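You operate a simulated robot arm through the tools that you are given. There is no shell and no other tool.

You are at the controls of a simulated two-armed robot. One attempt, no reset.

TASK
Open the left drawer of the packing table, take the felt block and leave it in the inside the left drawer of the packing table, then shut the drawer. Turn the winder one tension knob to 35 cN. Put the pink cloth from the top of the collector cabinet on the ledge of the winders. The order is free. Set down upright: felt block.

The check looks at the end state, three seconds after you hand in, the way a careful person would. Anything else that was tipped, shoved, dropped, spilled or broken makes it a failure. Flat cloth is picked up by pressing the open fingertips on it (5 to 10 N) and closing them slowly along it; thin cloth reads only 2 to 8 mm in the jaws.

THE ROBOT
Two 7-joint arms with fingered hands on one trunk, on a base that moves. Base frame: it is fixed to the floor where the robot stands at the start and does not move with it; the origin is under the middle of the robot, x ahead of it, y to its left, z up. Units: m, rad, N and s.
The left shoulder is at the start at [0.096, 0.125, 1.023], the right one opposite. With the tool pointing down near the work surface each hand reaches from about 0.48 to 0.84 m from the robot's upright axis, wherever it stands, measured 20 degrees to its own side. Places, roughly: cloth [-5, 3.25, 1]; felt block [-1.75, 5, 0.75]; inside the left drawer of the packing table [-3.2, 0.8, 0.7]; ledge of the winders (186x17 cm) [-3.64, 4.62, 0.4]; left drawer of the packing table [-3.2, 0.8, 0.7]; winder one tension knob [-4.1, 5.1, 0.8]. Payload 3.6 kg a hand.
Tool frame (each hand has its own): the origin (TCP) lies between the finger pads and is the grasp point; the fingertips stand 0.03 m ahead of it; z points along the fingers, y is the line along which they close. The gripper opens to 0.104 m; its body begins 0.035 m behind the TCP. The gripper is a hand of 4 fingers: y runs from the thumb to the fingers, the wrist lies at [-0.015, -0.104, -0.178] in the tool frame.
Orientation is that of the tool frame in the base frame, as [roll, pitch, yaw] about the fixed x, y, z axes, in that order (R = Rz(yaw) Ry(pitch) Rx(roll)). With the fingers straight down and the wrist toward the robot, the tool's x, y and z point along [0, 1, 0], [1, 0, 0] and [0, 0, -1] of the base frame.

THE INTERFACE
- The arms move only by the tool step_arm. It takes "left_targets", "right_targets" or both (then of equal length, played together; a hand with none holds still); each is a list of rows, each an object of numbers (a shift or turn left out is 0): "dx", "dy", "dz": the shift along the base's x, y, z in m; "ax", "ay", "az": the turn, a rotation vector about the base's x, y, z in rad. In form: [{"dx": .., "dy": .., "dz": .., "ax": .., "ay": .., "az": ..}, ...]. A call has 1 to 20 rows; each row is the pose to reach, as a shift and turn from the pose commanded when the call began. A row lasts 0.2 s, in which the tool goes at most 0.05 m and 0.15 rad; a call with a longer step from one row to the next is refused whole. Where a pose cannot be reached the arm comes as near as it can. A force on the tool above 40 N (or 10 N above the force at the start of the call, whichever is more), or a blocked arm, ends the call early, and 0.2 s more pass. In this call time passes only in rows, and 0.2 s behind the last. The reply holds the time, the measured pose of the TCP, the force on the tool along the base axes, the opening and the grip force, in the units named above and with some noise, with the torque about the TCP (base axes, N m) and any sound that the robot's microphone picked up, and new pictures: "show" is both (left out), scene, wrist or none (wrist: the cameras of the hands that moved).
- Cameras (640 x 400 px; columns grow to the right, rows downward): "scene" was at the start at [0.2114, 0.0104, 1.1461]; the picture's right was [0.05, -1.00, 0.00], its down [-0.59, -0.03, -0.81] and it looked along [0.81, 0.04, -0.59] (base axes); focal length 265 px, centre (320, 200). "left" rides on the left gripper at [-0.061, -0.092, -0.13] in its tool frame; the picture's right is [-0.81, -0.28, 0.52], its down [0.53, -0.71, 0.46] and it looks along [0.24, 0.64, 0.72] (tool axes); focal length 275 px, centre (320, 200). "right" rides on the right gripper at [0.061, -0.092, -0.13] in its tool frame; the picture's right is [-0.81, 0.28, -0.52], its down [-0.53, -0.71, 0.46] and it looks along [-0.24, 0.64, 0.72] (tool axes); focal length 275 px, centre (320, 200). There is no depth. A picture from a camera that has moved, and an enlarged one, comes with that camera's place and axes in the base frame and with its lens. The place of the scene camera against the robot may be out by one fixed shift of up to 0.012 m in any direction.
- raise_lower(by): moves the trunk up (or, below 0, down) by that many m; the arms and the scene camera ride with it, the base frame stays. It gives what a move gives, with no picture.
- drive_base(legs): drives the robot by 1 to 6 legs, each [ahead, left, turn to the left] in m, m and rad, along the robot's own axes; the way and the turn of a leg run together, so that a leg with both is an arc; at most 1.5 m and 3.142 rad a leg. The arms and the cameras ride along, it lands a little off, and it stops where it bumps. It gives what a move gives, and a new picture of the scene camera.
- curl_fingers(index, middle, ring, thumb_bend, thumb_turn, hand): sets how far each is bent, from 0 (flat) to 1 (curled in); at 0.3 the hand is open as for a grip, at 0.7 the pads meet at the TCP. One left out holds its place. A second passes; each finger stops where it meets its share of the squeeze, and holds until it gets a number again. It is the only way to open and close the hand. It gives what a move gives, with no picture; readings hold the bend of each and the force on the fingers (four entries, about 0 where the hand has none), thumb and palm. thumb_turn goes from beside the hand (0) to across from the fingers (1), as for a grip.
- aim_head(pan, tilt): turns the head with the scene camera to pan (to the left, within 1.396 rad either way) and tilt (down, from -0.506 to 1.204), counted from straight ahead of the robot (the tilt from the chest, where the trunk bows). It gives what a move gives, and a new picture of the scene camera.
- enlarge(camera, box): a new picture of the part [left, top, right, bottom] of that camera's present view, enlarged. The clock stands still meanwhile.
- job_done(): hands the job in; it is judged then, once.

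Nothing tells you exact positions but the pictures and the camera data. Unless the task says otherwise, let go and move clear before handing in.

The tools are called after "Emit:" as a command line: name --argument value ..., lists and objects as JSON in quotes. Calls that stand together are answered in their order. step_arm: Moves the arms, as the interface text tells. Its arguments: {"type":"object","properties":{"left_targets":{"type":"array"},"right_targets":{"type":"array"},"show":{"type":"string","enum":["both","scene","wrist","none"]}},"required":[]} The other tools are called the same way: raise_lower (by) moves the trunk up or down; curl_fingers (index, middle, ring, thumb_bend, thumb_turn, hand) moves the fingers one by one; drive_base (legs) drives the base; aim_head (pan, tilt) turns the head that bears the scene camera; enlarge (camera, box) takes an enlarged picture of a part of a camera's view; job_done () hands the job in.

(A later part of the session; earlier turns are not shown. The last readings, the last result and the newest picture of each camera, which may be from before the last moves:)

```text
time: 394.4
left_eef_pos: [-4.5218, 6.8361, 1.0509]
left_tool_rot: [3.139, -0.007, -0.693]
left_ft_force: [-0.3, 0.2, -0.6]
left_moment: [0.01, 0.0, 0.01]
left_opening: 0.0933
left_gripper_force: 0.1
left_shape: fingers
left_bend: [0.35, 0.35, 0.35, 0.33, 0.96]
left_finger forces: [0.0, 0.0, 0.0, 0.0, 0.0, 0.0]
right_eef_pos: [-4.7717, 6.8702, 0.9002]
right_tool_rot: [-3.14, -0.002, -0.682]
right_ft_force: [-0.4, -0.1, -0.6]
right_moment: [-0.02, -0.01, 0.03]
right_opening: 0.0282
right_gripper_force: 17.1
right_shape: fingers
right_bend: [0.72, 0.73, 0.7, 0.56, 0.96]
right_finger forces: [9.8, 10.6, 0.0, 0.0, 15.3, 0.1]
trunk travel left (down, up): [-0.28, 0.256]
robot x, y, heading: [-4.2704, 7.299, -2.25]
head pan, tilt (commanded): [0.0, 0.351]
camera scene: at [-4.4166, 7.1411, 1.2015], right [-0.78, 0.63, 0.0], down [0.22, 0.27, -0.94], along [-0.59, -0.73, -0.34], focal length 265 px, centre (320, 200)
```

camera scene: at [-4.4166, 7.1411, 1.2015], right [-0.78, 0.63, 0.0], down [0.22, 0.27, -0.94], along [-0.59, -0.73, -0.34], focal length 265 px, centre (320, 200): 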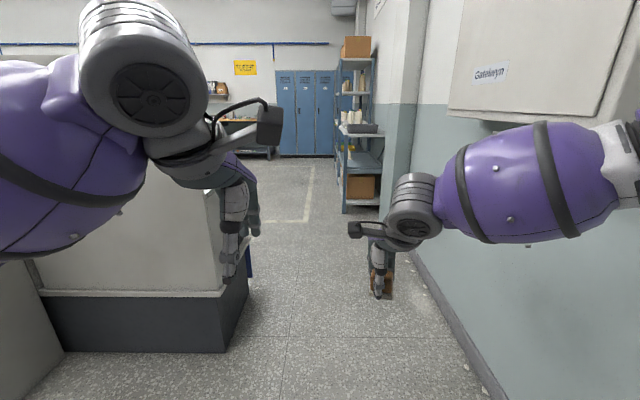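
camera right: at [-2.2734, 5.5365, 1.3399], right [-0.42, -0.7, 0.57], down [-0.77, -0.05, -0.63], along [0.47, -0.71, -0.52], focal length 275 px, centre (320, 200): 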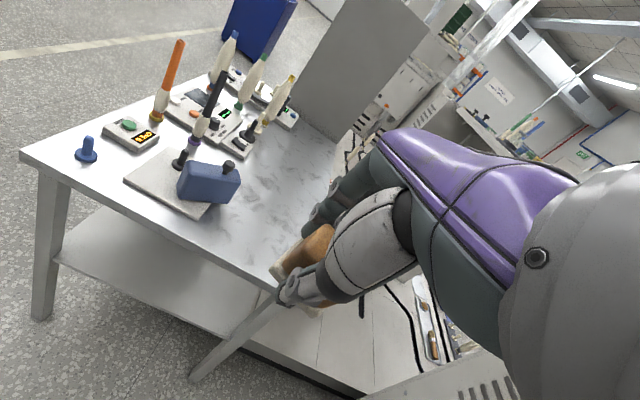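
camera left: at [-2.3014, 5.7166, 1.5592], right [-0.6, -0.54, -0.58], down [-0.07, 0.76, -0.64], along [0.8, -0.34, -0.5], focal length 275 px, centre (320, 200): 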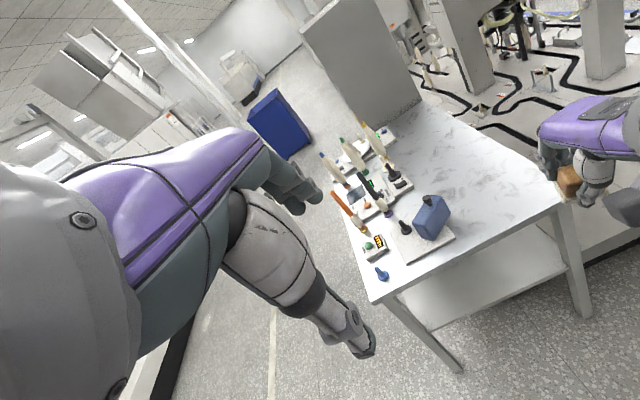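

I extend the left arm, tuck the right one inward, lower the trunk 15 cm so the elbows pass under the wall box, and centre in the passage.

Emit:
step_arm --left_targets '[{"dx": -0.026, "dy": -0.031}, {"dx": -0.052, "dy": -0.062}, {"dx": -0.078, "dy": -0.093}, {"dx": -0.104, "dy": -0.124}, {"dx": -0.12, "dy": -0.143}]' --right_targets '[{"dx": 0.0014, "dy": -0.014}, {"dx": 0.0027, "dy": -0.028}, {"dx": 0.0041, "dy": -0.042}, {"dx": 0.0054, "dy": -0.056}, {"dx": 0.0068, "dy": -0.07}]' --show "none"

Emit:
raise_lower --by -0.15

Emit:
drive_base --legs '[[0.0, -0.1, -0.012]]'

```text
time: 395.6
left_eef_pos: [-4.6427, 6.6957, 1.0509]
left_tool_rot: [3.14, -0.009, -0.692]
left_ft_force: [0.7, 0.5, 0.4]
left_moment: [-0.02, 0.0, 0.02]
left_opening: 0.0933
left_gripper_force: 0.0
left_shape: fingers
left_bend: [0.35, 0.35, 0.35, 0.33, 0.96]
left_finger forces: [0.1, 0.0, 0.0, 0.0, 0.0, 0.1]
right_eef_pos: [-4.7643, 6.8009, 0.8996]
right_tool_rot: [-3.14, -0.001, -0.682]
right_ft_force: [0.6, -0.2, -0.5]
right_moment: [-0.01, 0.03, -0.01]
right_opening: 0.0278
right_gripper_force: 17.6
right_shape: fingers
right_bend: [0.72, 0.73, 0.7, 0.56, 0.96]
right_finger forces: [10.0, 10.7, 0.0, 0.0, 15.4, 0.1]
trunk travel left (down, up): [-0.28, 0.256]
robot x, y, heading: [-4.275, 7.3023, -2.251]
head pan, tilt (commanded): [0.0, 0.351]
```

```text
time: 397.3
left_eef_pos: [-4.6419, 6.6941, 0.9025]
left_tool_rot: [3.139, -0.007, -0.692]
left_ft_force: [0.1, 0.1, 1.0]
left_moment: [-0.01, 0.0, 0.01]
left_opening: 0.093
left_gripper_force: 0.1
left_shape: fingers
left_bend: [0.35, 0.35, 0.35, 0.33, 0.96]
left_finger forces: [0.0, 0.1, 0.1, 0.0, 0.0, 0.0]
right_eef_pos: [-4.7639, 6.801, 0.7514]
right_tool_rot: [-3.141, -0.001, -0.684]
right_ft_force: [-0.8, 0.2, -0.3]
right_moment: [-0.01, 0.0, 0.0]
right_opening: 0.0275
right_gripper_force: 18.7
right_shape: fingers
right_bend: [0.72, 0.73, 0.7, 0.56, 0.96]
right_finger forces: [10.5, 11.0, 0.0, 0.0, 15.3, 0.1]
trunk travel left (down, up): [-0.13, 0.406]
robot x, y, heading: [-4.2764, 7.3036, -2.252]
head pan, tilt (commanded): [0.0, 0.351]
```

```text
time: 398.9
left_eef_pos: [-4.7264, 6.763, 0.9003]
left_tool_rot: [3.14, -0.009, -0.703]
left_ft_force: [-0.3, -1.0, 0.3]
left_moment: [-0.01, 0.0, 0.02]
left_opening: 0.0936
left_gripper_force: 0.0
left_shape: fingers
left_bend: [0.35, 0.35, 0.35, 0.33, 0.96]
left_finger forces: [0.0, 0.1, 0.0, 0.1, 0.1, 0.0]
right_eef_pos: [-4.8476, 6.8708, 0.7507]
right_tool_rot: [-3.14, -0.002, -0.693]
right_ft_force: [-0.7, -1.1, 0.5]
right_moment: [-0.02, 0.0, 0.0]
right_opening: 0.0278
right_gripper_force: 18.0
right_shape: fingers
right_bend: [0.72, 0.73, 0.7, 0.56, 0.96]
right_finger forces: [10.5, 11.1, 0.1, 0.1, 15.3, 0.0]
trunk travel left (down, up): [-0.13, 0.406]
robot x, y, heading: [-4.352, 7.3676, -2.265]
head pan, tilt (commanded): [0.0, 0.351]
camera scene: at [-4.5273, 7.169, 1.0381], right [-0.77, 0.64, 0.0], down [0.22, 0.26, -0.94], along [-0.6, -0.72, -0.34], focal length 265 px, centre (320, 200)
```

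scene: 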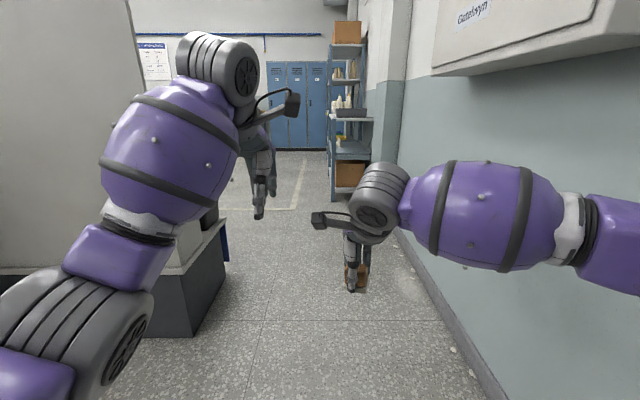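

Centred and aligned. I drive through the passage back to the main aisle.

Emit:
drive_base --legs '[[1.3, 0, 0], [1.3, 0, 0]]'

Emit:
enlarge --camera "right" --box '[220, 180, 420, 340]'

```text
time: 411.6
left_eef_pos: [-6.3304, 4.7462, 0.9007]
left_tool_rot: [3.137, -0.007, -0.677]
left_ft_force: [0.0, 0.1, 0.3]
left_moment: [-0.03, 0.03, -0.01]
left_opening: 0.0935
left_gripper_force: 0.1
left_shape: fingers
left_bend: [0.35, 0.35, 0.35, 0.33, 0.96]
left_finger forces: [0.0, 0.1, 0.0, 0.1, 0.1, 0.1]
right_eef_pos: [-6.4543, 4.8415, 0.7972]
right_tool_rot: [3.069, -0.034, -0.661]
right_ft_force: [0.6, -0.5, 0.1]
right_moment: [-0.01, -0.03, 0.02]
right_opening: 0.0273
right_gripper_force: 18.0
right_shape: fingers
right_bend: [0.72, 0.73, 0.7, 0.56, 0.96]
right_finger forces: [10.7, 9.5, 0.1, 0.1, 15.5, 0.0]
trunk travel left (down, up): [-0.13, 0.406]
robot x, y, heading: [-5.9766, 5.3588, -2.238]
head pan, tilt (commanded): [0.0, 0.351]
stopped in leg 2: the robot was blocked; the commanded pose is now the measured one
camera scene: at [-6.1419, 5.1591, 1.0378], right [-0.78, 0.62, 0.0], down [0.21, 0.27, -0.94], along [-0.58, -0.74, -0.34], focal length 265 px, centre (320, 200)
```

scene: 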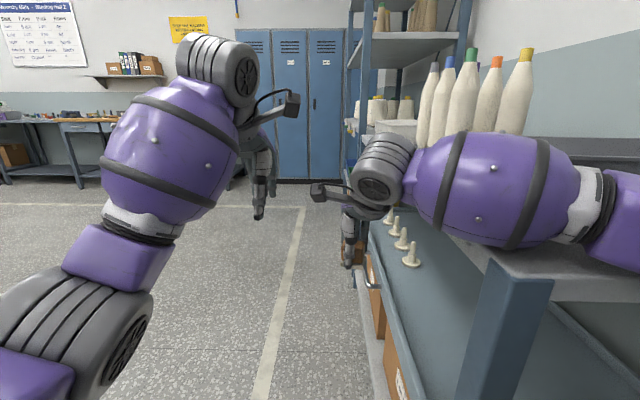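

```text
2.50 times, centred on (320, 260) of right
camera zoom: at [-6.3485, 4.8863, 0.923], right [-0.8, 0.32, 0.51], down [0.01, 0.85, -0.52], along [-0.6, -0.41, -0.68], focal length 688 px, centre (320, 50)
```

zoom: 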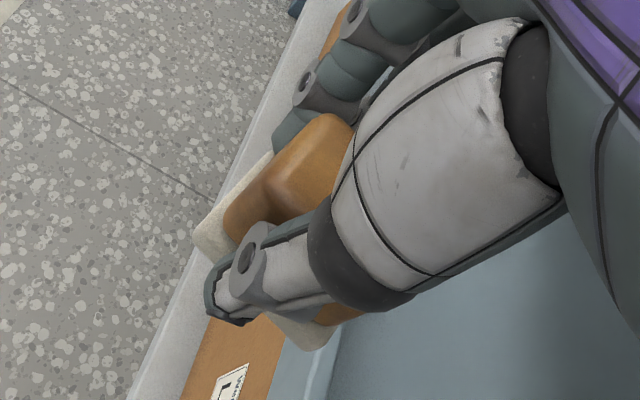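

The right arm brushed the end of the yarn shelving, which reaches farther into the way than I judged. The bobbins still stand; I back straight out.

Emit:
drive_base --legs '[[-0.35, 0, 0]]'

Emit:
enlarge --camera "scene" --box '[300, 60, 540, 240]'

```text
time: 413.9
left_eef_pos: [-6.1224, 5.0194, 0.9013]
left_tool_rot: [3.14, -0.008, -0.685]
left_ft_force: [0.3, 1.2, -0.5]
left_moment: [0.01, 0.01, 0.01]
left_opening: 0.0933
left_gripper_force: 0.0
left_shape: fingers
left_bend: [0.35, 0.35, 0.35, 0.33, 0.96]
left_finger forces: [0.2, 0.0, 0.0, 0.0, 0.0, 0.0]
right_eef_pos: [-6.2452, 5.1149, 0.7914]
right_tool_rot: [3.08, -0.031, -0.673]
right_ft_force: [0.0, 0.3, 0.3]
right_moment: [0.0, 0.02, 0.03]
right_opening: 0.0274
right_gripper_force: 17.7
right_shape: fingers
right_bend: [0.72, 0.73, 0.7, 0.57, 0.96]
right_finger forces: [10.2, 9.5, 0.0, 0.0, 15.6, 0.0]
trunk travel left (down, up): [-0.13, 0.406]
robot x, y, heading: [-5.7589, 5.6267, -2.245]
head pan, tilt (commanded): [0.0, 0.351]
camera scene: at [-5.9306, 5.4294, 1.0382], right [-0.78, 0.63, 0.0], down [0.21, 0.27, -0.94], along [-0.59, -0.73, -0.34], focal length 265 px, centre (320, 200)
```

scene: 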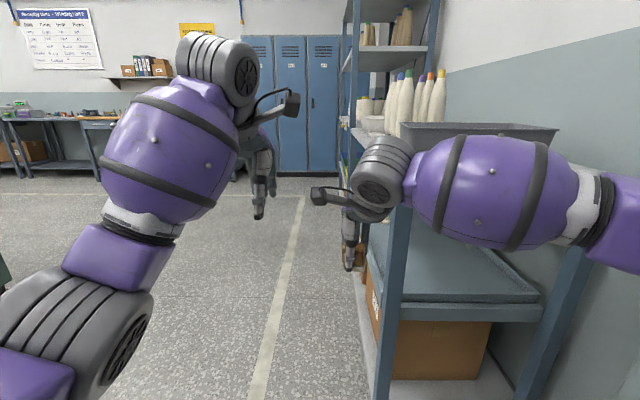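

```text
2.22 times, centred on (420, 150) of scene
camera zoom: at [-5.9306, 5.4294, 1.0382], right [-0.78, 0.63, 0.0], down [0.21, 0.27, -0.94], along [-0.59, -0.73, -0.34], focal length 589 px, centre (98, 311)
```

zoom: 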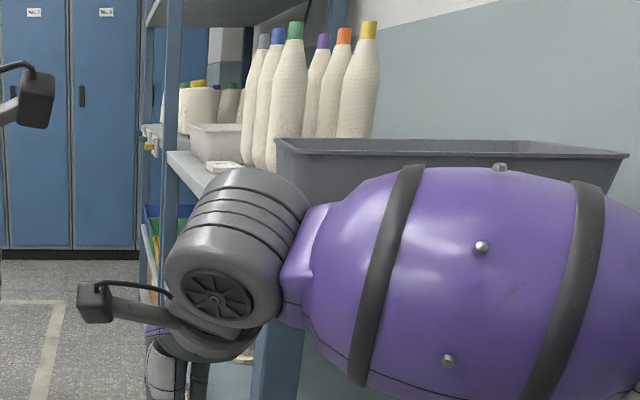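

All bobbins and trays on the shelf still stand. I shift left toward the middle of the aisle before going on.

Emit:
drive_base --legs '[[0, 0.55, -0.019], [0.3, 0.35, 0]]'

Emit:
aim_head --pan -0.5 --tilt 0.4

```text
time: 422.4
left_eef_pos: [-5.6313, 4.2259, 0.9018]
left_tool_rot: [3.139, -0.007, -0.699]
left_ft_force: [0.1, -0.3, 0.0]
left_moment: [-0.02, 0.0, 0.02]
left_opening: 0.0934
left_gripper_force: 0.1
left_shape: fingers
left_bend: [0.35, 0.35, 0.35, 0.33, 0.96]
left_finger forces: [0.0, 0.1, 0.0, 0.0, 0.0, 0.0]
right_eef_pos: [-5.7541, 4.3246, 0.7903]
right_tool_rot: [3.081, -0.031, -0.686]
right_ft_force: [-0.3, -0.5, -0.6]
right_moment: [0.03, 0.0, 0.02]
right_opening: 0.0272
right_gripper_force: 18.2
right_shape: fingers
right_bend: [0.72, 0.73, 0.7, 0.57, 0.96]
right_finger forces: [10.2, 9.5, 0.0, 0.1, 15.6, 0.1]
trunk travel left (down, up): [-0.13, 0.406]
robot x, y, heading: [-5.2593, 4.836, -2.262]
head pan, tilt (commanded): [0.0, 0.351]
camera scene: at [-5.4346, 4.6334, 1.0381], right [-0.77, 0.64, 0.0], down [0.22, 0.27, -0.94], along [-0.6, -0.72, -0.34], focal length 265 px, centre (320, 200)
```

scene: 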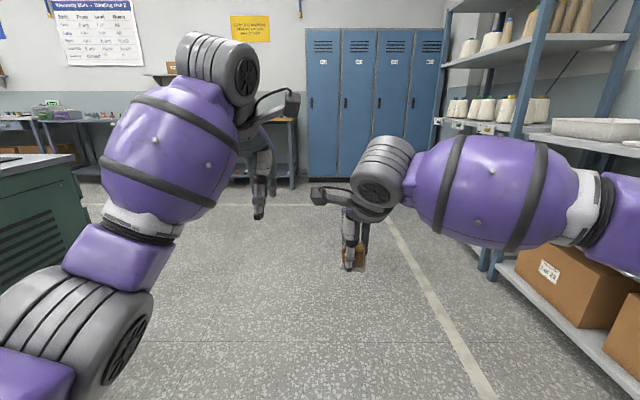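

```text
time: 423.3
left_eef_pos: [-5.6312, 4.2264, 0.9012]
left_tool_rot: [3.138, -0.008, -0.698]
left_ft_force: [0.3, -0.8, 0.6]
left_moment: [0.01, 0.01, 0.03]
left_opening: 0.0933
left_gripper_force: 0.0
left_shape: fingers
left_bend: [0.35, 0.35, 0.35, 0.33, 0.96]
left_finger forces: [0.0, 0.0, 0.0, 0.0, 0.0, 0.1]
right_eef_pos: [-5.7549, 4.3255, 0.791]
right_tool_rot: [3.079, -0.031, -0.687]
right_ft_force: [-0.4, -0.8, -0.7]
right_moment: [0.01, 0.02, -0.03]
right_opening: 0.0271
right_gripper_force: 17.5
right_shape: fingers
right_bend: [0.72, 0.73, 0.7, 0.57, 0.96]
right_finger forces: [10.1, 9.4, 0.0, 0.0, 15.5, 0.0]
trunk travel left (down, up): [-0.13, 0.406]
robot x, y, heading: [-5.2633, 4.8296, -2.265]
head pan, tilt (commanded): [-0.499, 0.4]
camera scene: at [-5.4613, 4.6707, 1.0336], right [-0.37, 0.93, 0.0], down [0.36, 0.15, -0.92], along [-0.85, -0.34, -0.39], focal length 265 px, centre (320, 200)
```

scene: 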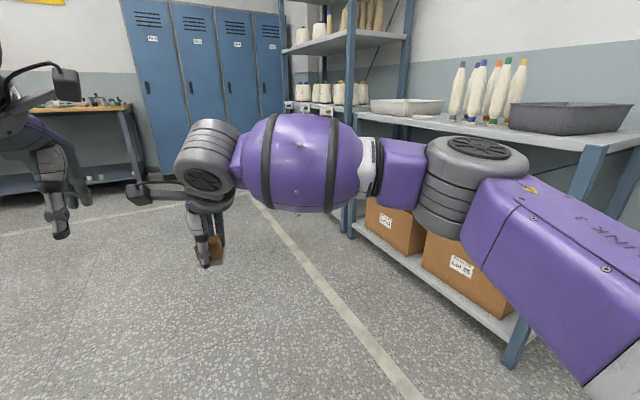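

The shelving is intact. I drive on past the cabinet to the wall-side aisle and turn left to face along it.

Emit:
drive_base --legs '[[1.25, 0, 0], [1.2, 0, 0], [0, 0, 1.571]]'

Emit:
aim_head --pan 0.0 --tilt 0.35

```text
time: 439.1
left_eef_pos: [-6.2098, 2.5577, 0.9005]
left_tool_rot: [3.14, -0.005, 0.872]
left_ft_force: [0.3, 0.2, 0.9]
left_moment: [0.0, -0.01, -0.03]
left_opening: 0.0935
left_gripper_force: 0.0
left_shape: fingers
left_bend: [0.35, 0.35, 0.35, 0.33, 0.96]
left_finger forces: [0.0, 0.0, 0.0, 0.0, 0.0, 0.1]
right_eef_pos: [-6.309, 2.4347, 0.7916]
right_tool_rot: [3.08, -0.032, 0.885]
right_ft_force: [0.2, 0.2, -0.4]
right_moment: [-0.01, -0.03, 0.01]
right_opening: 0.0266
right_gripper_force: 17.3
right_shape: fingers
right_bend: [0.72, 0.73, 0.7, 0.57, 0.96]
right_finger forces: [10.1, 10.2, 0.1, 0.0, 14.4, 0.1]
trunk travel left (down, up): [-0.13, 0.406]
robot x, y, heading: [-6.8163, 2.9293, -0.686]
head pan, tilt (commanded): [-0.499, 0.4]
camera scene: at [-6.6552, 2.7404, 1.0336], right [-0.93, -0.37, 0.0], down [-0.14, 0.36, -0.92], along [0.34, -0.85, -0.39], focal length 265 px, centre (320, 200)
```

scene: 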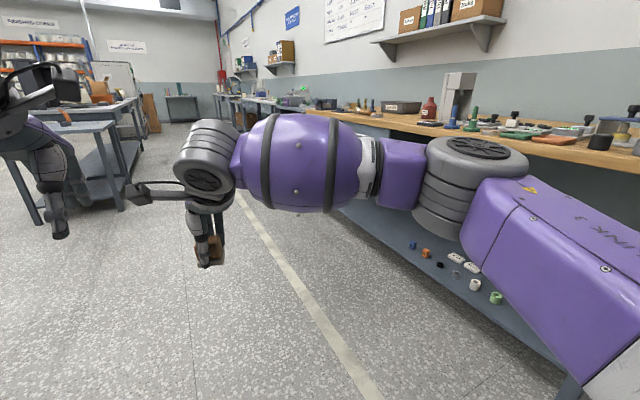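

```text
time: 440.0
left_eef_pos: [-6.2101, 2.5576, 0.9018]
left_tool_rot: [3.139, -0.008, 0.87]
left_ft_force: [0.0, -0.3, -0.4]
left_moment: [-0.04, 0.02, 0.0]
left_opening: 0.0935
left_gripper_force: 0.1
left_shape: fingers
left_bend: [0.35, 0.35, 0.35, 0.33, 0.96]
left_finger forces: [0.0, 0.1, 0.1, 0.0, 0.0, 0.0]
right_eef_pos: [-6.3098, 2.4355, 0.7915]
right_tool_rot: [3.082, -0.031, 0.885]
right_ft_force: [-0.5, -0.9, -1.0]
right_moment: [-0.03, 0.0, 0.02]
right_opening: 0.0266
right_gripper_force: 16.8
right_shape: fingers
right_bend: [0.72, 0.73, 0.7, 0.57, 0.96]
right_finger forces: [10.0, 10.3, 0.0, 0.0, 14.3, 0.0]
trunk travel left (down, up): [-0.13, 0.406]
robot x, y, heading: [-6.8176, 2.927, -0.688]
head pan, tilt (commanded): [0.0, 0.351]
camera scene: at [-6.618, 2.767, 1.0381], right [-0.64, -0.77, 0.0], down [-0.26, 0.22, -0.94], along [0.72, -0.6, -0.34], focal length 265 px, centre (320, 200)
```

scene: 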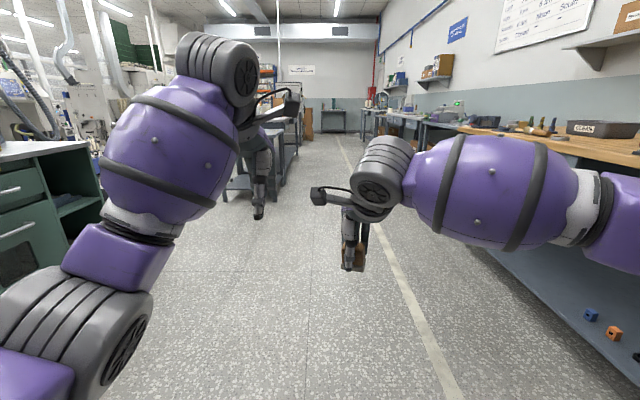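

The wall-side aisle lies ahead with the packing table at left and the bench at right. I move forward a metre or so and look at the table's drawer side.

Emit:
drive_base --legs '[[1.3, -0.05, -0.006], [0.5, 0, 0]]'

Emit:
aim_head --pan 0.15 --tilt 0.3

Emit:
enlarge --camera "scene" --box '[200, 100, 420, 240]'

```text
time: 449.2
left_eef_pos: [-4.8744, 1.3313, 0.901]
left_tool_rot: [3.139, -0.007, 0.846]
left_ft_force: [0.1, -0.7, -0.1]
left_moment: [-0.03, 0.01, -0.02]
left_opening: 0.0935
left_gripper_force: 0.0
left_shape: fingers
left_bend: [0.35, 0.35, 0.35, 0.33, 0.96]
left_finger forces: [0.0, 0.0, 0.1, 0.2, 0.1, 0.1]
right_eef_pos: [-4.9774, 1.2097, 0.7913]
right_tool_rot: [3.079, -0.031, 0.861]
right_ft_force: [-0.4, 0.8, -0.4]
right_moment: [0.01, -0.01, 0.03]
right_opening: 0.0265
right_gripper_force: 16.7
right_shape: fingers
right_bend: [0.72, 0.73, 0.7, 0.57, 0.96]
right_finger forces: [9.9, 10.3, 0.1, 0.0, 14.4, 0.0]
trunk travel left (down, up): [-0.13, 0.406]
robot x, y, heading: [-5.4708, 1.7188, -0.717]
head pan, tilt (commanded): [0.0, 0.351]
camera scene: at [-5.2768, 1.5513, 1.0381], right [-0.66, -0.76, 0.0], down [-0.26, 0.23, -0.94], along [0.71, -0.62, -0.34], focal length 265 px, centre (320, 200)
```

scene: 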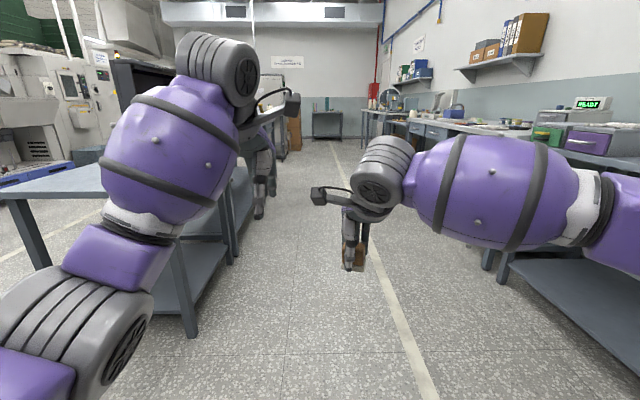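

```text
time: 449.9
left_eef_pos: [-4.8757, 1.3316, 0.9013]
left_tool_rot: [3.14, -0.006, 0.847]
left_ft_force: [0.0, -0.8, -0.5]
left_moment: [-0.03, -0.01, 0.03]
left_opening: 0.0933
left_gripper_force: 0.1
left_shape: fingers
left_bend: [0.35, 0.35, 0.35, 0.33, 0.96]
left_finger forces: [0.0, 0.1, 0.0, 0.0, 0.0, 0.0]
right_eef_pos: [-4.9764, 1.2127, 0.7908]
right_tool_rot: [3.082, -0.032, 0.86]
right_ft_force: [0.1, -0.5, -0.4]
right_moment: [0.02, -0.04, 0.01]
right_opening: 0.0267
right_gripper_force: 17.5
right_shape: fingers
right_bend: [0.72, 0.73, 0.7, 0.57, 0.96]
right_finger forces: [9.9, 10.2, 0.1, 0.1, 14.4, 0.1]
trunk travel left (down, up): [-0.13, 0.406]
robot x, y, heading: [-5.4679, 1.7168, -0.721]
head pan, tilt (commanded): [0.15, 0.3]
camera scene: at [-5.2685, 1.5625, 1.0428], right [-0.54, -0.84, 0.0], down [-0.25, 0.16, -0.96], along [0.81, -0.51, -0.3], focal length 265 px, centre (320, 200)
```

scene: 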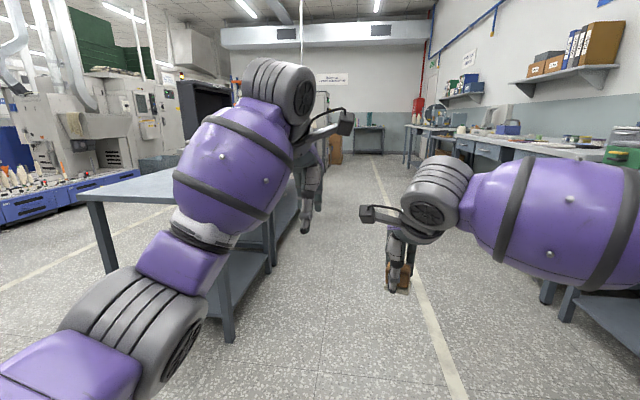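

```text
2.86 times, centred on (310, 170) of scene
camera zoom: at [-5.2685, 1.5625, 1.0428], right [-0.54, -0.84, 0.0], down [-0.25, 0.16, -0.96], along [0.81, -0.51, -0.3], focal length 758 px, centre (349, 286)
```

zoom: 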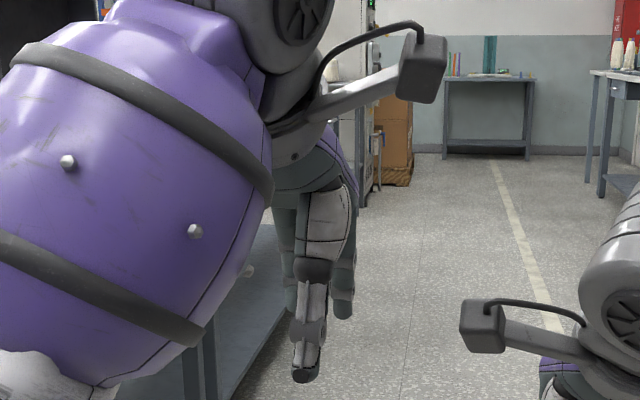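

The aisle here is about 1.28 m wide. I raise the trunk so arms clear the tables, then move along to the packing table.

Emit:
raise_lower --by 0.35

Emit:
drive_base --legs '[[1.0, -0.1, 0.027], [0.7, 0, 0]]'

Emit:
aim_head --pan 0.7 --tilt 0.5

Emit:
aim_head --pan 0.0 --tilt 0.5

```text
time: 453.3
left_eef_pos: [-4.8749, 1.3324, 1.2507]
left_tool_rot: [-3.14, -0.008, 0.846]
left_ft_force: [0.0, 0.3, 0.8]
left_moment: [-0.01, 0.03, 0.0]
left_opening: 0.0935
left_gripper_force: 0.0
left_shape: fingers
left_bend: [0.35, 0.35, 0.35, 0.33, 0.96]
left_finger forces: [0.1, 0.0, 0.0, 0.1, 0.1, 0.0]
right_eef_pos: [-4.9776, 1.2122, 1.14]
right_tool_rot: [3.082, -0.031, 0.86]
right_ft_force: [0.7, 0.3, -0.6]
right_moment: [0.01, 0.02, -0.02]
right_opening: 0.0266
right_gripper_force: 17.1
right_shape: fingers
right_bend: [0.73, 0.73, 0.7, 0.57, 0.96]
right_finger forces: [9.6, 10.3, 0.0, 0.1, 14.4, 0.1]
trunk travel left (down, up): [-0.48, 0.056]
robot x, y, heading: [-5.475, 1.7176, -0.72]
head pan, tilt (commanded): [0.15, 0.3]
```

```text
time: 461.9
left_eef_pos: [-3.6086, 0.2098, 1.2502]
left_tool_rot: [3.14, -0.006, 0.888]
left_ft_force: [0.4, 0.4, -0.6]
left_moment: [0.0, -0.02, 0.0]
left_opening: 0.0933
left_gripper_force: 0.1
left_shape: fingers
left_bend: [0.35, 0.35, 0.35, 0.33, 0.96]
left_finger forces: [0.1, 0.1, 0.0, 0.0, 0.0, 0.0]
right_eef_pos: [-3.7032, 0.0853, 1.1407]
right_tool_rot: [3.081, -0.033, 0.903]
right_ft_force: [0.1, -0.1, -0.2]
right_moment: [-0.01, 0.03, -0.01]
right_opening: 0.0266
right_gripper_force: 16.9
right_shape: fingers
right_bend: [0.73, 0.73, 0.7, 0.57, 0.96]
right_finger forces: [9.5, 10.3, 0.0, 0.1, 14.4, 0.0]
trunk travel left (down, up): [-0.48, 0.056]
robot x, y, heading: [-4.2173, 0.5717, -0.671]
head pan, tilt (commanded): [0.15, 0.3]
camera scene: at [-4.0983, 0.4946, 1.4161], right [-0.5, -0.87, 0.0], down [-0.26, 0.15, -0.96], along [0.83, -0.48, -0.3], focal length 265 px, centre (320, 200)
```

scene: 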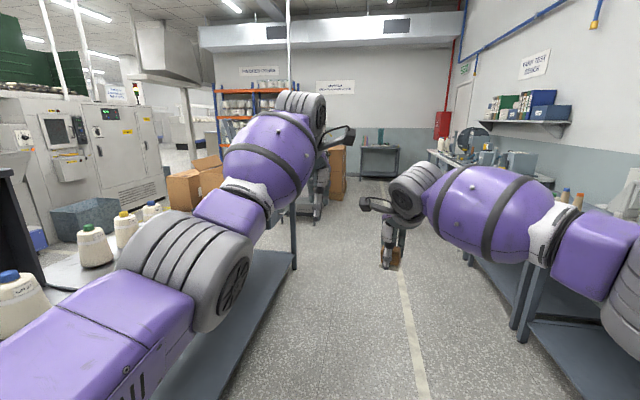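

```text
time: 462.9
left_eef_pos: [-3.6079, 0.2085, 1.252]
left_tool_rot: [3.141, -0.007, 0.888]
left_ft_force: [0.6, -0.2, -0.3]
left_moment: [0.03, -0.03, 0.01]
left_opening: 0.093
left_gripper_force: 0.0
left_shape: fingers
left_bend: [0.35, 0.35, 0.35, 0.33, 0.96]
left_finger forces: [0.0, 0.1, 0.1, 0.0, 0.0, 0.1]
right_eef_pos: [-3.7034, 0.0853, 1.142]
right_tool_rot: [3.081, -0.031, 0.901]
right_ft_force: [0.5, 0.3, -0.5]
right_moment: [-0.04, 0.02, 0.02]
right_opening: 0.0267
right_gripper_force: 17.2
right_shape: fingers
right_bend: [0.73, 0.73, 0.7, 0.57, 0.96]
right_finger forces: [9.5, 10.3, 0.0, 0.0, 14.4, 0.0]
trunk travel left (down, up): [-0.48, 0.056]
robot x, y, heading: [-4.2173, 0.5718, -0.67]
head pan, tilt (commanded): [0.7, 0.499]
camera scene: at [-4.0883, 0.5436, 1.3977], right [0.03, -1.0, 0.0], down [-0.48, -0.01, -0.88], along [0.88, 0.02, -0.48], focal length 265 px, centre (320, 200)
```

scene: 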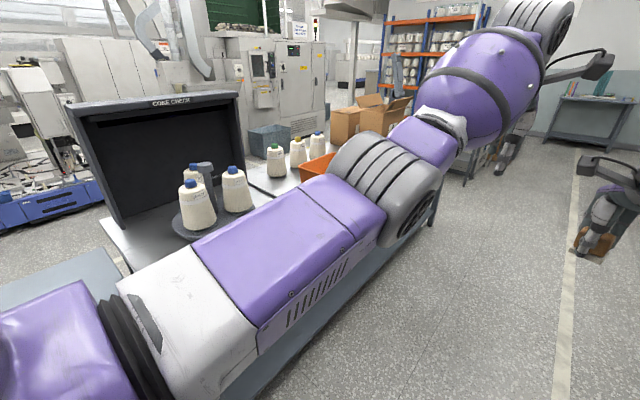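

```text
time: 463.9
left_eef_pos: [-3.6067, 0.2094, 1.2503]
left_tool_rot: [3.141, -0.008, 0.89]
left_ft_force: [0.1, 0.1, 1.1]
left_moment: [-0.03, 0.05, -0.01]
left_opening: 0.0931
left_gripper_force: 0.0
left_shape: fingers
left_bend: [0.35, 0.35, 0.35, 0.33, 0.96]
left_finger forces: [0.1, 0.0, 0.0, 0.0, 0.1, 0.0]
right_eef_pos: [-3.7035, 0.0855, 1.1409]
right_tool_rot: [3.081, -0.032, 0.901]
right_ft_force: [0.1, 0.3, 0.6]
right_moment: [0.01, 0.01, -0.02]
right_opening: 0.0267
right_gripper_force: 17.4
right_shape: fingers
right_bend: [0.73, 0.73, 0.7, 0.57, 0.96]
right_finger forces: [9.5, 10.3, 0.0, 0.0, 14.3, 0.0]
trunk travel left (down, up): [-0.48, 0.056]
robot x, y, heading: [-4.2187, 0.5717, -0.674]
head pan, tilt (commanded): [0.0, 0.499]
camera scene: at [-4.1081, 0.4846, 1.3977], right [-0.62, -0.78, 0.0], down [-0.37, 0.3, -0.88], along [0.69, -0.55, -0.48], focal length 265 px, centre (320, 200)
```

scene: 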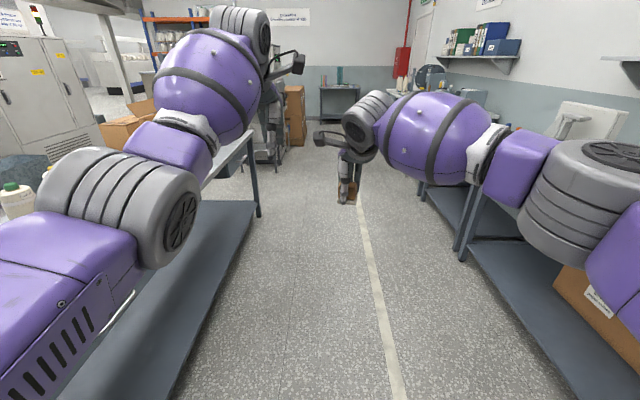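

I'm beside the packing table; cones and a dark "cone check" box stand on it. Before turning toward the table I draw both hands in so nothing is swept.

Emit:
step_arm --left_targets '[{"dx": -0.034, "dy": 0.028}, {"dx": -0.068, "dy": 0.056}, {"dx": -0.101, "dy": 0.085}, {"dx": -0.135, "dy": 0.113}, {"dx": -0.169, "dy": 0.141}]' --right_targets '[{"dx": -0.026, "dy": 0.022, "dz": 0.01}, {"dx": -0.052, "dy": 0.044, "dz": 0.02}, {"dx": -0.078, "dy": 0.065, "dz": 0.03}, {"dx": -0.104, "dy": 0.087, "dz": 0.04}, {"dx": -0.13, "dy": 0.109, "dz": 0.05}]' --show "none"

Emit:
drive_base --legs '[[0.35, -0.05, -0.02]]'

Emit:
drive_base --legs '[[0, 0, 1.571]]'

Emit:
aim_head --pan 0.0 --tilt 0.75

```text
time: 465.1
left_eef_pos: [-3.7763, 0.3549, 1.2518]
left_tool_rot: [3.14, -0.007, 0.889]
left_ft_force: [1.0, 0.7, 0.4]
left_moment: [-0.02, -0.01, -0.01]
left_opening: 0.0933
left_gripper_force: 0.1
left_shape: fingers
left_bend: [0.35, 0.35, 0.35, 0.33, 0.96]
left_finger forces: [0.1, 0.0, 0.0, 0.1, 0.1, 0.0]
right_eef_pos: [-3.833, 0.1944, 1.1917]
right_tool_rot: [3.077, -0.031, 0.903]
right_ft_force: [-0.1, 0.4, 0.2]
right_moment: [-0.05, -0.03, 0.0]
right_opening: 0.0267
right_gripper_force: 16.7
right_shape: fingers
right_bend: [0.73, 0.73, 0.7, 0.57, 0.96]
right_finger forces: [9.3, 10.2, 0.0, 0.0, 14.5, 0.1]
trunk travel left (down, up): [-0.48, 0.056]
robot x, y, heading: [-4.2179, 0.5698, -0.673]
head pan, tilt (commanded): [0.0, 0.499]
```

```text
time: 467.4
left_eef_pos: [-3.5395, 0.0818, 1.2523]
left_tool_rot: [3.14, -0.007, 0.863]
left_ft_force: [-0.4, 0.7, -0.2]
left_moment: [-0.02, 0.03, -0.01]
left_opening: 0.0935
left_gripper_force: 0.1
left_shape: fingers
left_bend: [0.35, 0.35, 0.35, 0.33, 0.96]
left_finger forces: [0.0, 0.0, 0.1, 0.0, 0.0, 0.0]
right_eef_pos: [-3.5984, -0.0767, 1.1909]
right_tool_rot: [3.081, -0.033, 0.879]
right_ft_force: [0.4, -0.7, -0.4]
right_moment: [0.0, -0.03, -0.02]
right_opening: 0.0268
right_gripper_force: 17.0
right_shape: fingers
right_bend: [0.73, 0.73, 0.7, 0.57, 0.96]
right_finger forces: [9.4, 10.2, 0.0, 0.1, 14.5, 0.1]
trunk travel left (down, up): [-0.48, 0.056]
robot x, y, heading: [-3.9773, 0.3104, -0.695]
head pan, tilt (commanded): [0.0, 0.499]
camera scene: at [-3.8686, 0.2213, 1.3977], right [-0.64, -0.77, 0.0], down [-0.37, 0.31, -0.88], along [0.67, -0.56, -0.48], focal length 265 px, centre (320, 200)
```

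scene: 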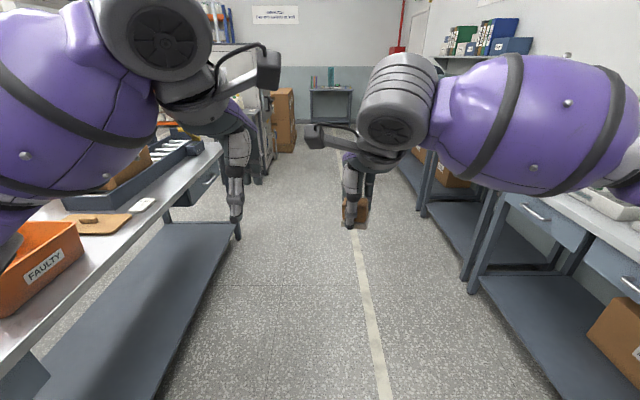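

```text
time: 471.8
left_eef_pos: [-3.7634, 0.7553, 1.2507]
left_tool_rot: [3.14, -0.005, 2.469]
left_ft_force: [-0.4, 0.1, -0.9]
left_moment: [0.01, 0.01, 0.0]
left_opening: 0.0935
left_gripper_force: 0.1
left_shape: fingers
left_bend: [0.35, 0.35, 0.35, 0.33, 0.96]
left_finger forces: [0.1, 0.1, 0.1, 0.0, 0.1, 0.0]
right_eef_pos: [-3.6024, 0.7007, 1.1902]
right_tool_rot: [3.08, -0.032, 2.484]
right_ft_force: [-0.1, 0.3, -0.5]
right_moment: [-0.04, -0.01, 0.01]
right_opening: 0.0261
right_gripper_force: 15.9
right_shape: fingers
right_bend: [0.73, 0.73, 0.7, 0.57, 0.96]
right_finger forces: [8.7, 10.9, 0.0, 0.0, 13.2, 0.0]
trunk travel left (down, up): [-0.48, 0.056]
robot x, y, heading: [-3.9747, 0.3081, 0.909]
head pan, tilt (commanded): [0.0, 0.499]
camera scene: at [-3.8912, 0.434, 1.3977], right [0.79, -0.61, 0.0], down [-0.29, -0.38, -0.88], along [0.54, 0.69, -0.48], focal length 265 px, centre (320, 200)
```

scene: 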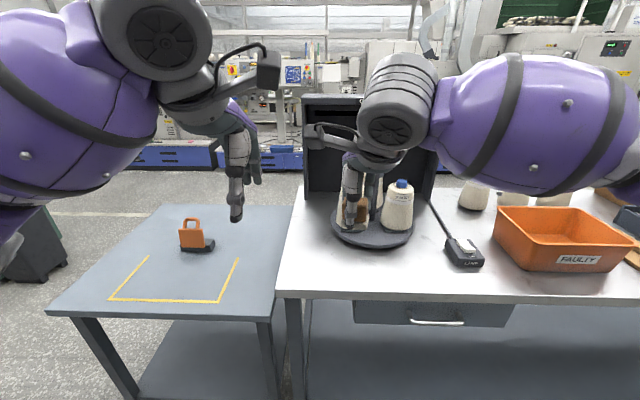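

```text
time: 472.5
left_eef_pos: [-3.7626, 0.7562, 1.2518]
left_tool_rot: [3.14, -0.005, 2.469]
left_ft_force: [-0.7, 0.5, -0.5]
left_moment: [0.02, 0.02, 0.03]
left_opening: 0.0933
left_gripper_force: 0.0
left_shape: fingers
left_bend: [0.35, 0.35, 0.35, 0.33, 0.96]
left_finger forces: [0.1, 0.0, 0.0, 0.0, 0.1, 0.0]
right_eef_pos: [-3.6026, 0.7008, 1.1899]
right_tool_rot: [3.079, -0.03, 2.484]
right_ft_force: [-0.2, -0.4, -0.9]
right_moment: [-0.03, -0.01, -0.02]
right_opening: 0.0261
right_gripper_force: 16.5
right_shape: fingers
right_bend: [0.73, 0.73, 0.7, 0.57, 0.96]
right_finger forces: [8.7, 10.9, 0.0, 0.0, 13.2, 0.1]
trunk travel left (down, up): [-0.48, 0.056]
robot x, y, heading: [-3.9785, 0.3105, 0.903]
head pan, tilt (commanded): [0.0, 0.75]
camera scene: at [-3.8962, 0.4276, 1.3758], right [0.79, -0.61, 0.0], down [-0.42, -0.54, -0.73], along [0.45, 0.58, -0.68], focal length 265 px, centre (320, 200)
```

scene: 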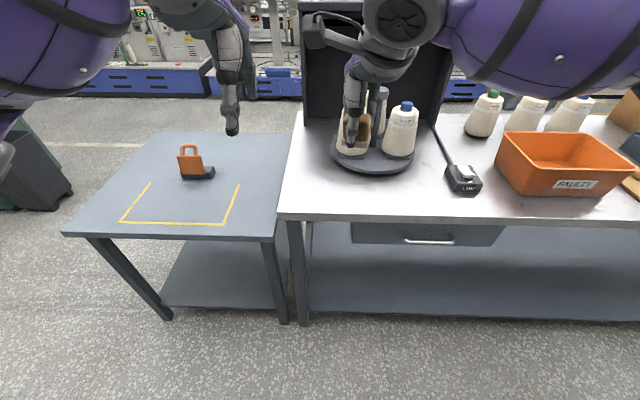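

The left drawer with a bar handle is visible under the table top: handle at about u' 2.94, z 0.70. I'll pull it with the free left hand, so I shift right to put the handle on my left side.

Emit:
drive_base --legs '[[-0.04, -0.58, -0.028]]'

Emit:
aim_head --pan 0.35 --tilt 0.7

Emit:
enlarge --camera "scene" --box '[240, 160, 400, 280]'

```text
time: 478.2
left_eef_pos: [-3.3171, 0.3522, 1.2528]
left_tool_rot: [3.14, -0.007, 2.447]
left_ft_force: [-0.1, -0.2, -0.7]
left_moment: [-0.04, 0.0, -0.03]
left_opening: 0.0932
left_gripper_force: 0.0
left_shape: fingers
left_bend: [0.35, 0.35, 0.35, 0.33, 0.96]
left_finger forces: [0.2, 0.0, 0.0, 0.0, 0.0, 0.0]
right_eef_pos: [-3.1582, 0.2939, 1.1907]
right_tool_rot: [3.081, -0.03, 2.462]
right_ft_force: [-0.1, 0.8, 0.0]
right_moment: [0.0, 0.05, -0.03]
right_opening: 0.026
right_gripper_force: 16.6
right_shape: fingers
right_bend: [0.73, 0.73, 0.7, 0.57, 0.96]
right_finger forces: [8.7, 10.9, 0.0, 0.0, 13.3, 0.0]
trunk travel left (down, up): [-0.48, 0.056]
robot x, y, heading: [-3.5414, -0.0891, 0.886]
head pan, tilt (commanded): [0.0, 0.75]
camera scene: at [-3.4586, 0.0276, 1.3757], right [0.77, -0.63, 0.0], down [-0.43, -0.53, -0.73], along [0.46, 0.57, -0.68], focal length 265 px, centre (320, 200)
```

scene: 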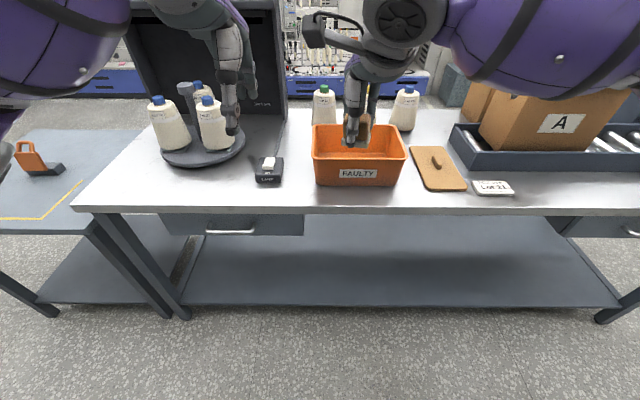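

```text
time: 479.0
left_eef_pos: [-3.318, 0.3533, 1.2507]
left_tool_rot: [3.14, -0.008, 2.447]
left_ft_force: [0.1, -0.5, -0.6]
left_moment: [-0.01, -0.04, 0.03]
left_opening: 0.0931
left_gripper_force: 0.0
left_shape: fingers
left_bend: [0.35, 0.35, 0.35, 0.33, 0.96]
left_finger forces: [0.0, 0.0, 0.0, 0.0, 0.0, 0.0]
right_eef_pos: [-3.1595, 0.2937, 1.1912]
right_tool_rot: [3.079, -0.033, 2.461]
right_ft_force: [-0.1, -0.5, -0.2]
right_moment: [-0.01, -0.02, 0.02]
right_opening: 0.0258
right_gripper_force: 16.9
right_shape: fingers
right_bend: [0.73, 0.73, 0.7, 0.57, 0.96]
right_finger forces: [8.9, 11.0, 0.0, 0.0, 13.2, 0.0]
trunk travel left (down, up): [-0.48, 0.056]
robot x, y, heading: [-3.5374, -0.0912, 0.887]
head pan, tilt (commanded): [0.351, 0.7]
camera scene: at [-3.4831, 0.0437, 1.3799], right [0.94, -0.33, 0.0], down [-0.21, -0.61, -0.76], along [0.25, 0.72, -0.64], focal length 265 px, centre (320, 200)
```

scene: 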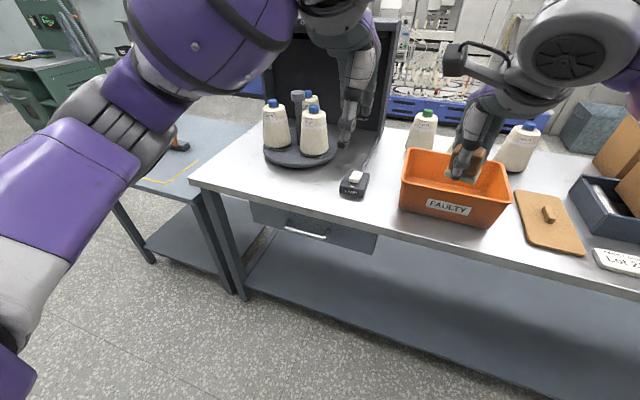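

```text
3.33 times, centred on (320, 220) of scene
camera zoom: at [-3.4831, 0.0437, 1.3799], right [0.94, -0.33, 0.0], down [-0.21, -0.61, -0.76], along [0.25, 0.72, -0.64], focal length 884 px, centre (320, 133)
```

zoom: 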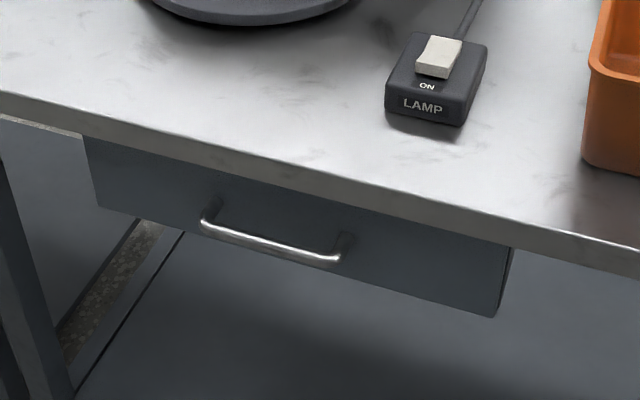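

The handle bar is at about [-3.337, 0.617, 0.745]. I back off 10 cm, lower the trunk, keep the block hand high, and bring the left hand in front of the handle.

Emit:
drive_base --legs '[[-0.1, 0, -0.01]]'

Emit:
raise_lower --by -0.33

Emit:
step_arm --left_targets '[{"dx": -0.02, "dy": 0.035, "dz": 0.0}, {"dx": -0.04, "dy": 0.07, "dz": 0.0}, {"dx": -0.055, "dy": 0.11, "dz": -0.01}, {"dx": -0.06, "dy": 0.15, "dz": -0.02}, {"dx": -0.06, "dy": 0.19, "dz": -0.03}, {"dx": -0.055, "dy": 0.225, "dz": -0.05}]' --right_targets '[{"dz": 0.03}, {"dz": 0.06}, {"dz": 0.09}, {"dz": 0.12}, {"dz": 0.15}, {"dz": 0.18}]' --show "scene"

```text
time: 480.1
left_eef_pos: [-3.3775, 0.2738, 1.2515]
left_tool_rot: [3.139, -0.008, 2.439]
left_ft_force: [0.0, -0.5, 0.3]
left_moment: [-0.02, 0.0, 0.01]
left_opening: 0.0935
left_gripper_force: 0.0
left_shape: fingers
left_bend: [0.35, 0.35, 0.35, 0.33, 0.96]
left_finger forces: [0.1, 0.0, 0.0, 0.1, 0.0, 0.0]
right_eef_pos: [-3.2194, 0.2135, 1.1909]
right_tool_rot: [3.081, -0.03, 2.451]
right_ft_force: [0.2, 0.7, -0.5]
right_moment: [0.0, 0.02, -0.01]
right_opening: 0.0258
right_gripper_force: 16.1
right_shape: fingers
right_bend: [0.73, 0.73, 0.7, 0.57, 0.96]
right_finger forces: [8.8, 10.9, 0.0, 0.0, 13.3, 0.0]
trunk travel left (down, up): [-0.48, 0.056]
robot x, y, heading: [-3.6034, -0.1635, 0.877]
head pan, tilt (commanded): [0.351, 0.7]
camera scene: at [-3.546, -0.0344, 1.3799], right [0.94, -0.34, 0.0], down [-0.22, -0.61, -0.76], along [0.26, 0.72, -0.64], focal length 265 px, centre (320, 200)
```

scene: 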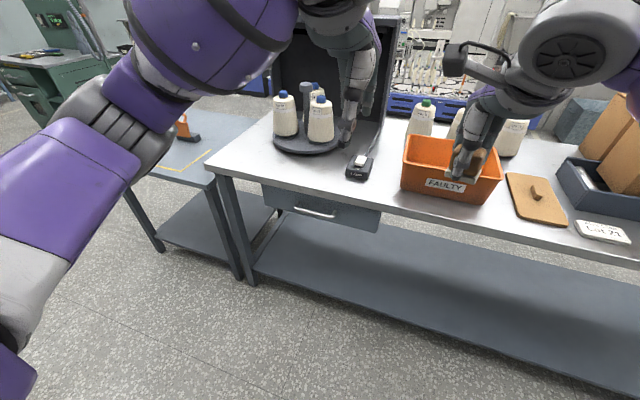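

```text
time: 483.4
left_eef_pos: [-3.3783, 0.2733, 0.9209]
left_tool_rot: [3.139, -0.005, 2.436]
left_ft_force: [0.5, 0.2, 0.1]
left_moment: [0.02, 0.02, 0.02]
left_opening: 0.0935
left_gripper_force: 0.1
left_shape: fingers
left_bend: [0.35, 0.35, 0.35, 0.33, 0.96]
left_finger forces: [0.0, 0.1, 0.1, 0.0, 0.0, 0.1]
right_eef_pos: [-3.2192, 0.2128, 0.8608]
right_tool_rot: [3.081, -0.034, 2.452]
right_ft_force: [-0.1, 0.9, -0.4]
right_moment: [0.0, 0.0, 0.02]
right_opening: 0.0261
right_gripper_force: 16.5
right_shape: fingers
right_bend: [0.73, 0.73, 0.7, 0.57, 0.96]
right_finger forces: [8.9, 10.9, 0.0, 0.1, 13.3, 0.1]
trunk travel left (down, up): [-0.15, 0.386]
robot x, y, heading: [-3.6041, -0.1639, 0.881]
head pan, tilt (commanded): [0.351, 0.7]
```

```text
time: 484.8
left_eef_pos: [-3.4315, 0.4998, 0.8719]
left_tool_rot: [3.14, -0.009, 2.438]
left_ft_force: [1.0, 0.1, -0.4]
left_moment: [-0.01, 0.04, -0.02]
left_opening: 0.0932
left_gripper_force: 0.1
left_shape: fingers
left_bend: [0.35, 0.35, 0.35, 0.33, 0.96]
left_finger forces: [0.0, 0.0, 0.1, 0.1, 0.0, 0.0]
right_eef_pos: [-3.2198, 0.2146, 1.0427]
right_tool_rot: [3.081, -0.031, 2.453]
right_ft_force: [-0.3, 0.0, -0.5]
right_moment: [-0.02, 0.02, 0.0]
right_opening: 0.026
right_gripper_force: 17.0
right_shape: fingers
right_bend: [0.73, 0.73, 0.7, 0.57, 0.96]
right_finger forces: [8.5, 11.1, 0.0, 0.0, 13.3, 0.0]
trunk travel left (down, up): [-0.15, 0.386]
robot x, y, heading: [-3.6089, -0.1635, 0.878]
head pan, tilt (commanded): [0.351, 0.7]
camera scene: at [-3.4783, 0.0473, 1.03], right [0.94, -0.34, 0.0], down [-0.22, -0.61, -0.76], along [0.26, 0.72, -0.64], focal length 265 px, centre (320, 200)
```

scene: 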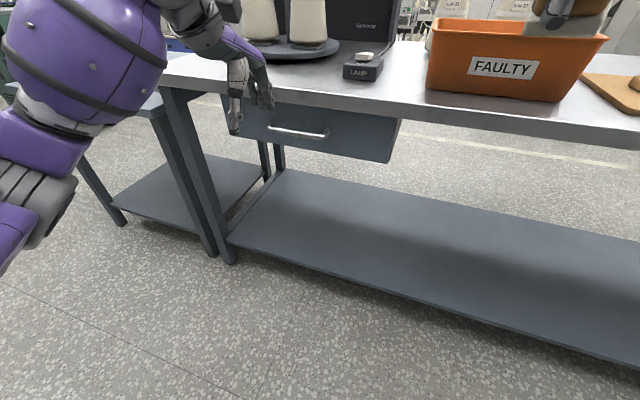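

The left hand is lined up in front of the handle. I rotate it to point forward while lowering to handle height.

Emit:
step_arm --left_targets '[{"dz": -0.011, "ax": 0.1099, "ay": -0.0912}, {"dz": -0.022, "ax": 0.2198, "ay": -0.1824}, {"dz": -0.033, "ax": 0.3297, "ay": -0.2736}, {"dz": -0.044, "ax": 0.4396, "ay": -0.3648}, {"dz": -0.055, "ax": 0.5495, "ay": -0.456}, {"dz": -0.066, "ax": 0.6594, "ay": -0.5472}, {"dz": -0.077, "ax": 0.7693, "ay": -0.6384}, {"dz": -0.088, "ax": 0.8792, "ay": -0.7296}, {"dz": -0.099, "ax": 0.9891, "ay": -0.8208}, {"dz": -0.11, "ax": 1.099, "ay": -0.912}, {"dz": -0.124, "ax": 1.2089, "ay": -1.0032}]' --show "both"

```text
time: 487.2
left_eef_pos: [-3.4325, 0.4979, 0.7489]
left_tool_rot: [1.568, -0.011, 2.459]
left_ft_force: [-0.9, -1.0, 0.9]
left_moment: [0.0, -0.02, 0.01]
left_opening: 0.0935
left_gripper_force: 0.1
left_shape: fingers
left_bend: [0.35, 0.35, 0.35, 0.33, 0.96]
left_finger forces: [0.1, 0.0, 0.1, 0.1, 0.0, 0.1]
right_eef_pos: [-3.2186, 0.2141, 1.0423]
right_tool_rot: [3.081, -0.032, 2.451]
right_ft_force: [-0.3, -0.3, -0.3]
right_moment: [-0.02, 0.02, -0.01]
right_opening: 0.026
right_gripper_force: 16.5
right_shape: fingers
right_bend: [0.73, 0.73, 0.7, 0.57, 0.96]
right_finger forces: [8.6, 11.1, 0.1, 0.0, 13.3, 0.0]
trunk travel left (down, up): [-0.15, 0.386]
robot x, y, heading: [-3.6085, -0.17, 0.875]
head pan, tilt (commanded): [0.351, 0.7]
camera scene: at [-3.478, 0.0472, 1.03], right [0.94, -0.34, 0.0], down [-0.22, -0.61, -0.76], along [0.26, 0.72, -0.64], focal length 265 px, centre (320, 200)
camera left: at [-3.4684, 0.3595, 0.6563], right [0.95, -0.11, -0.28], down [-0.13, 0.7, -0.71], along [0.27, 0.71, 0.65], focal length 275 px, centre (320, 200)
```

scene: 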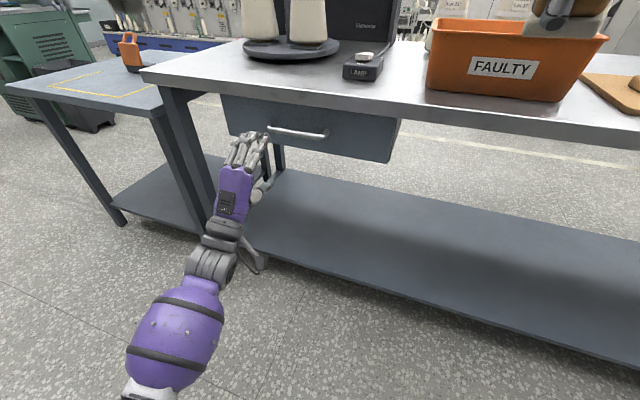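
left: 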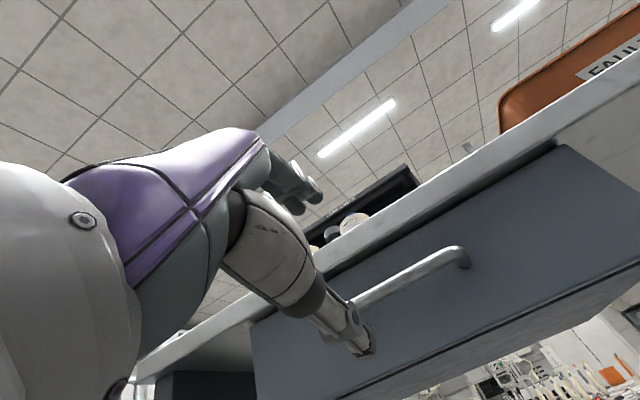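

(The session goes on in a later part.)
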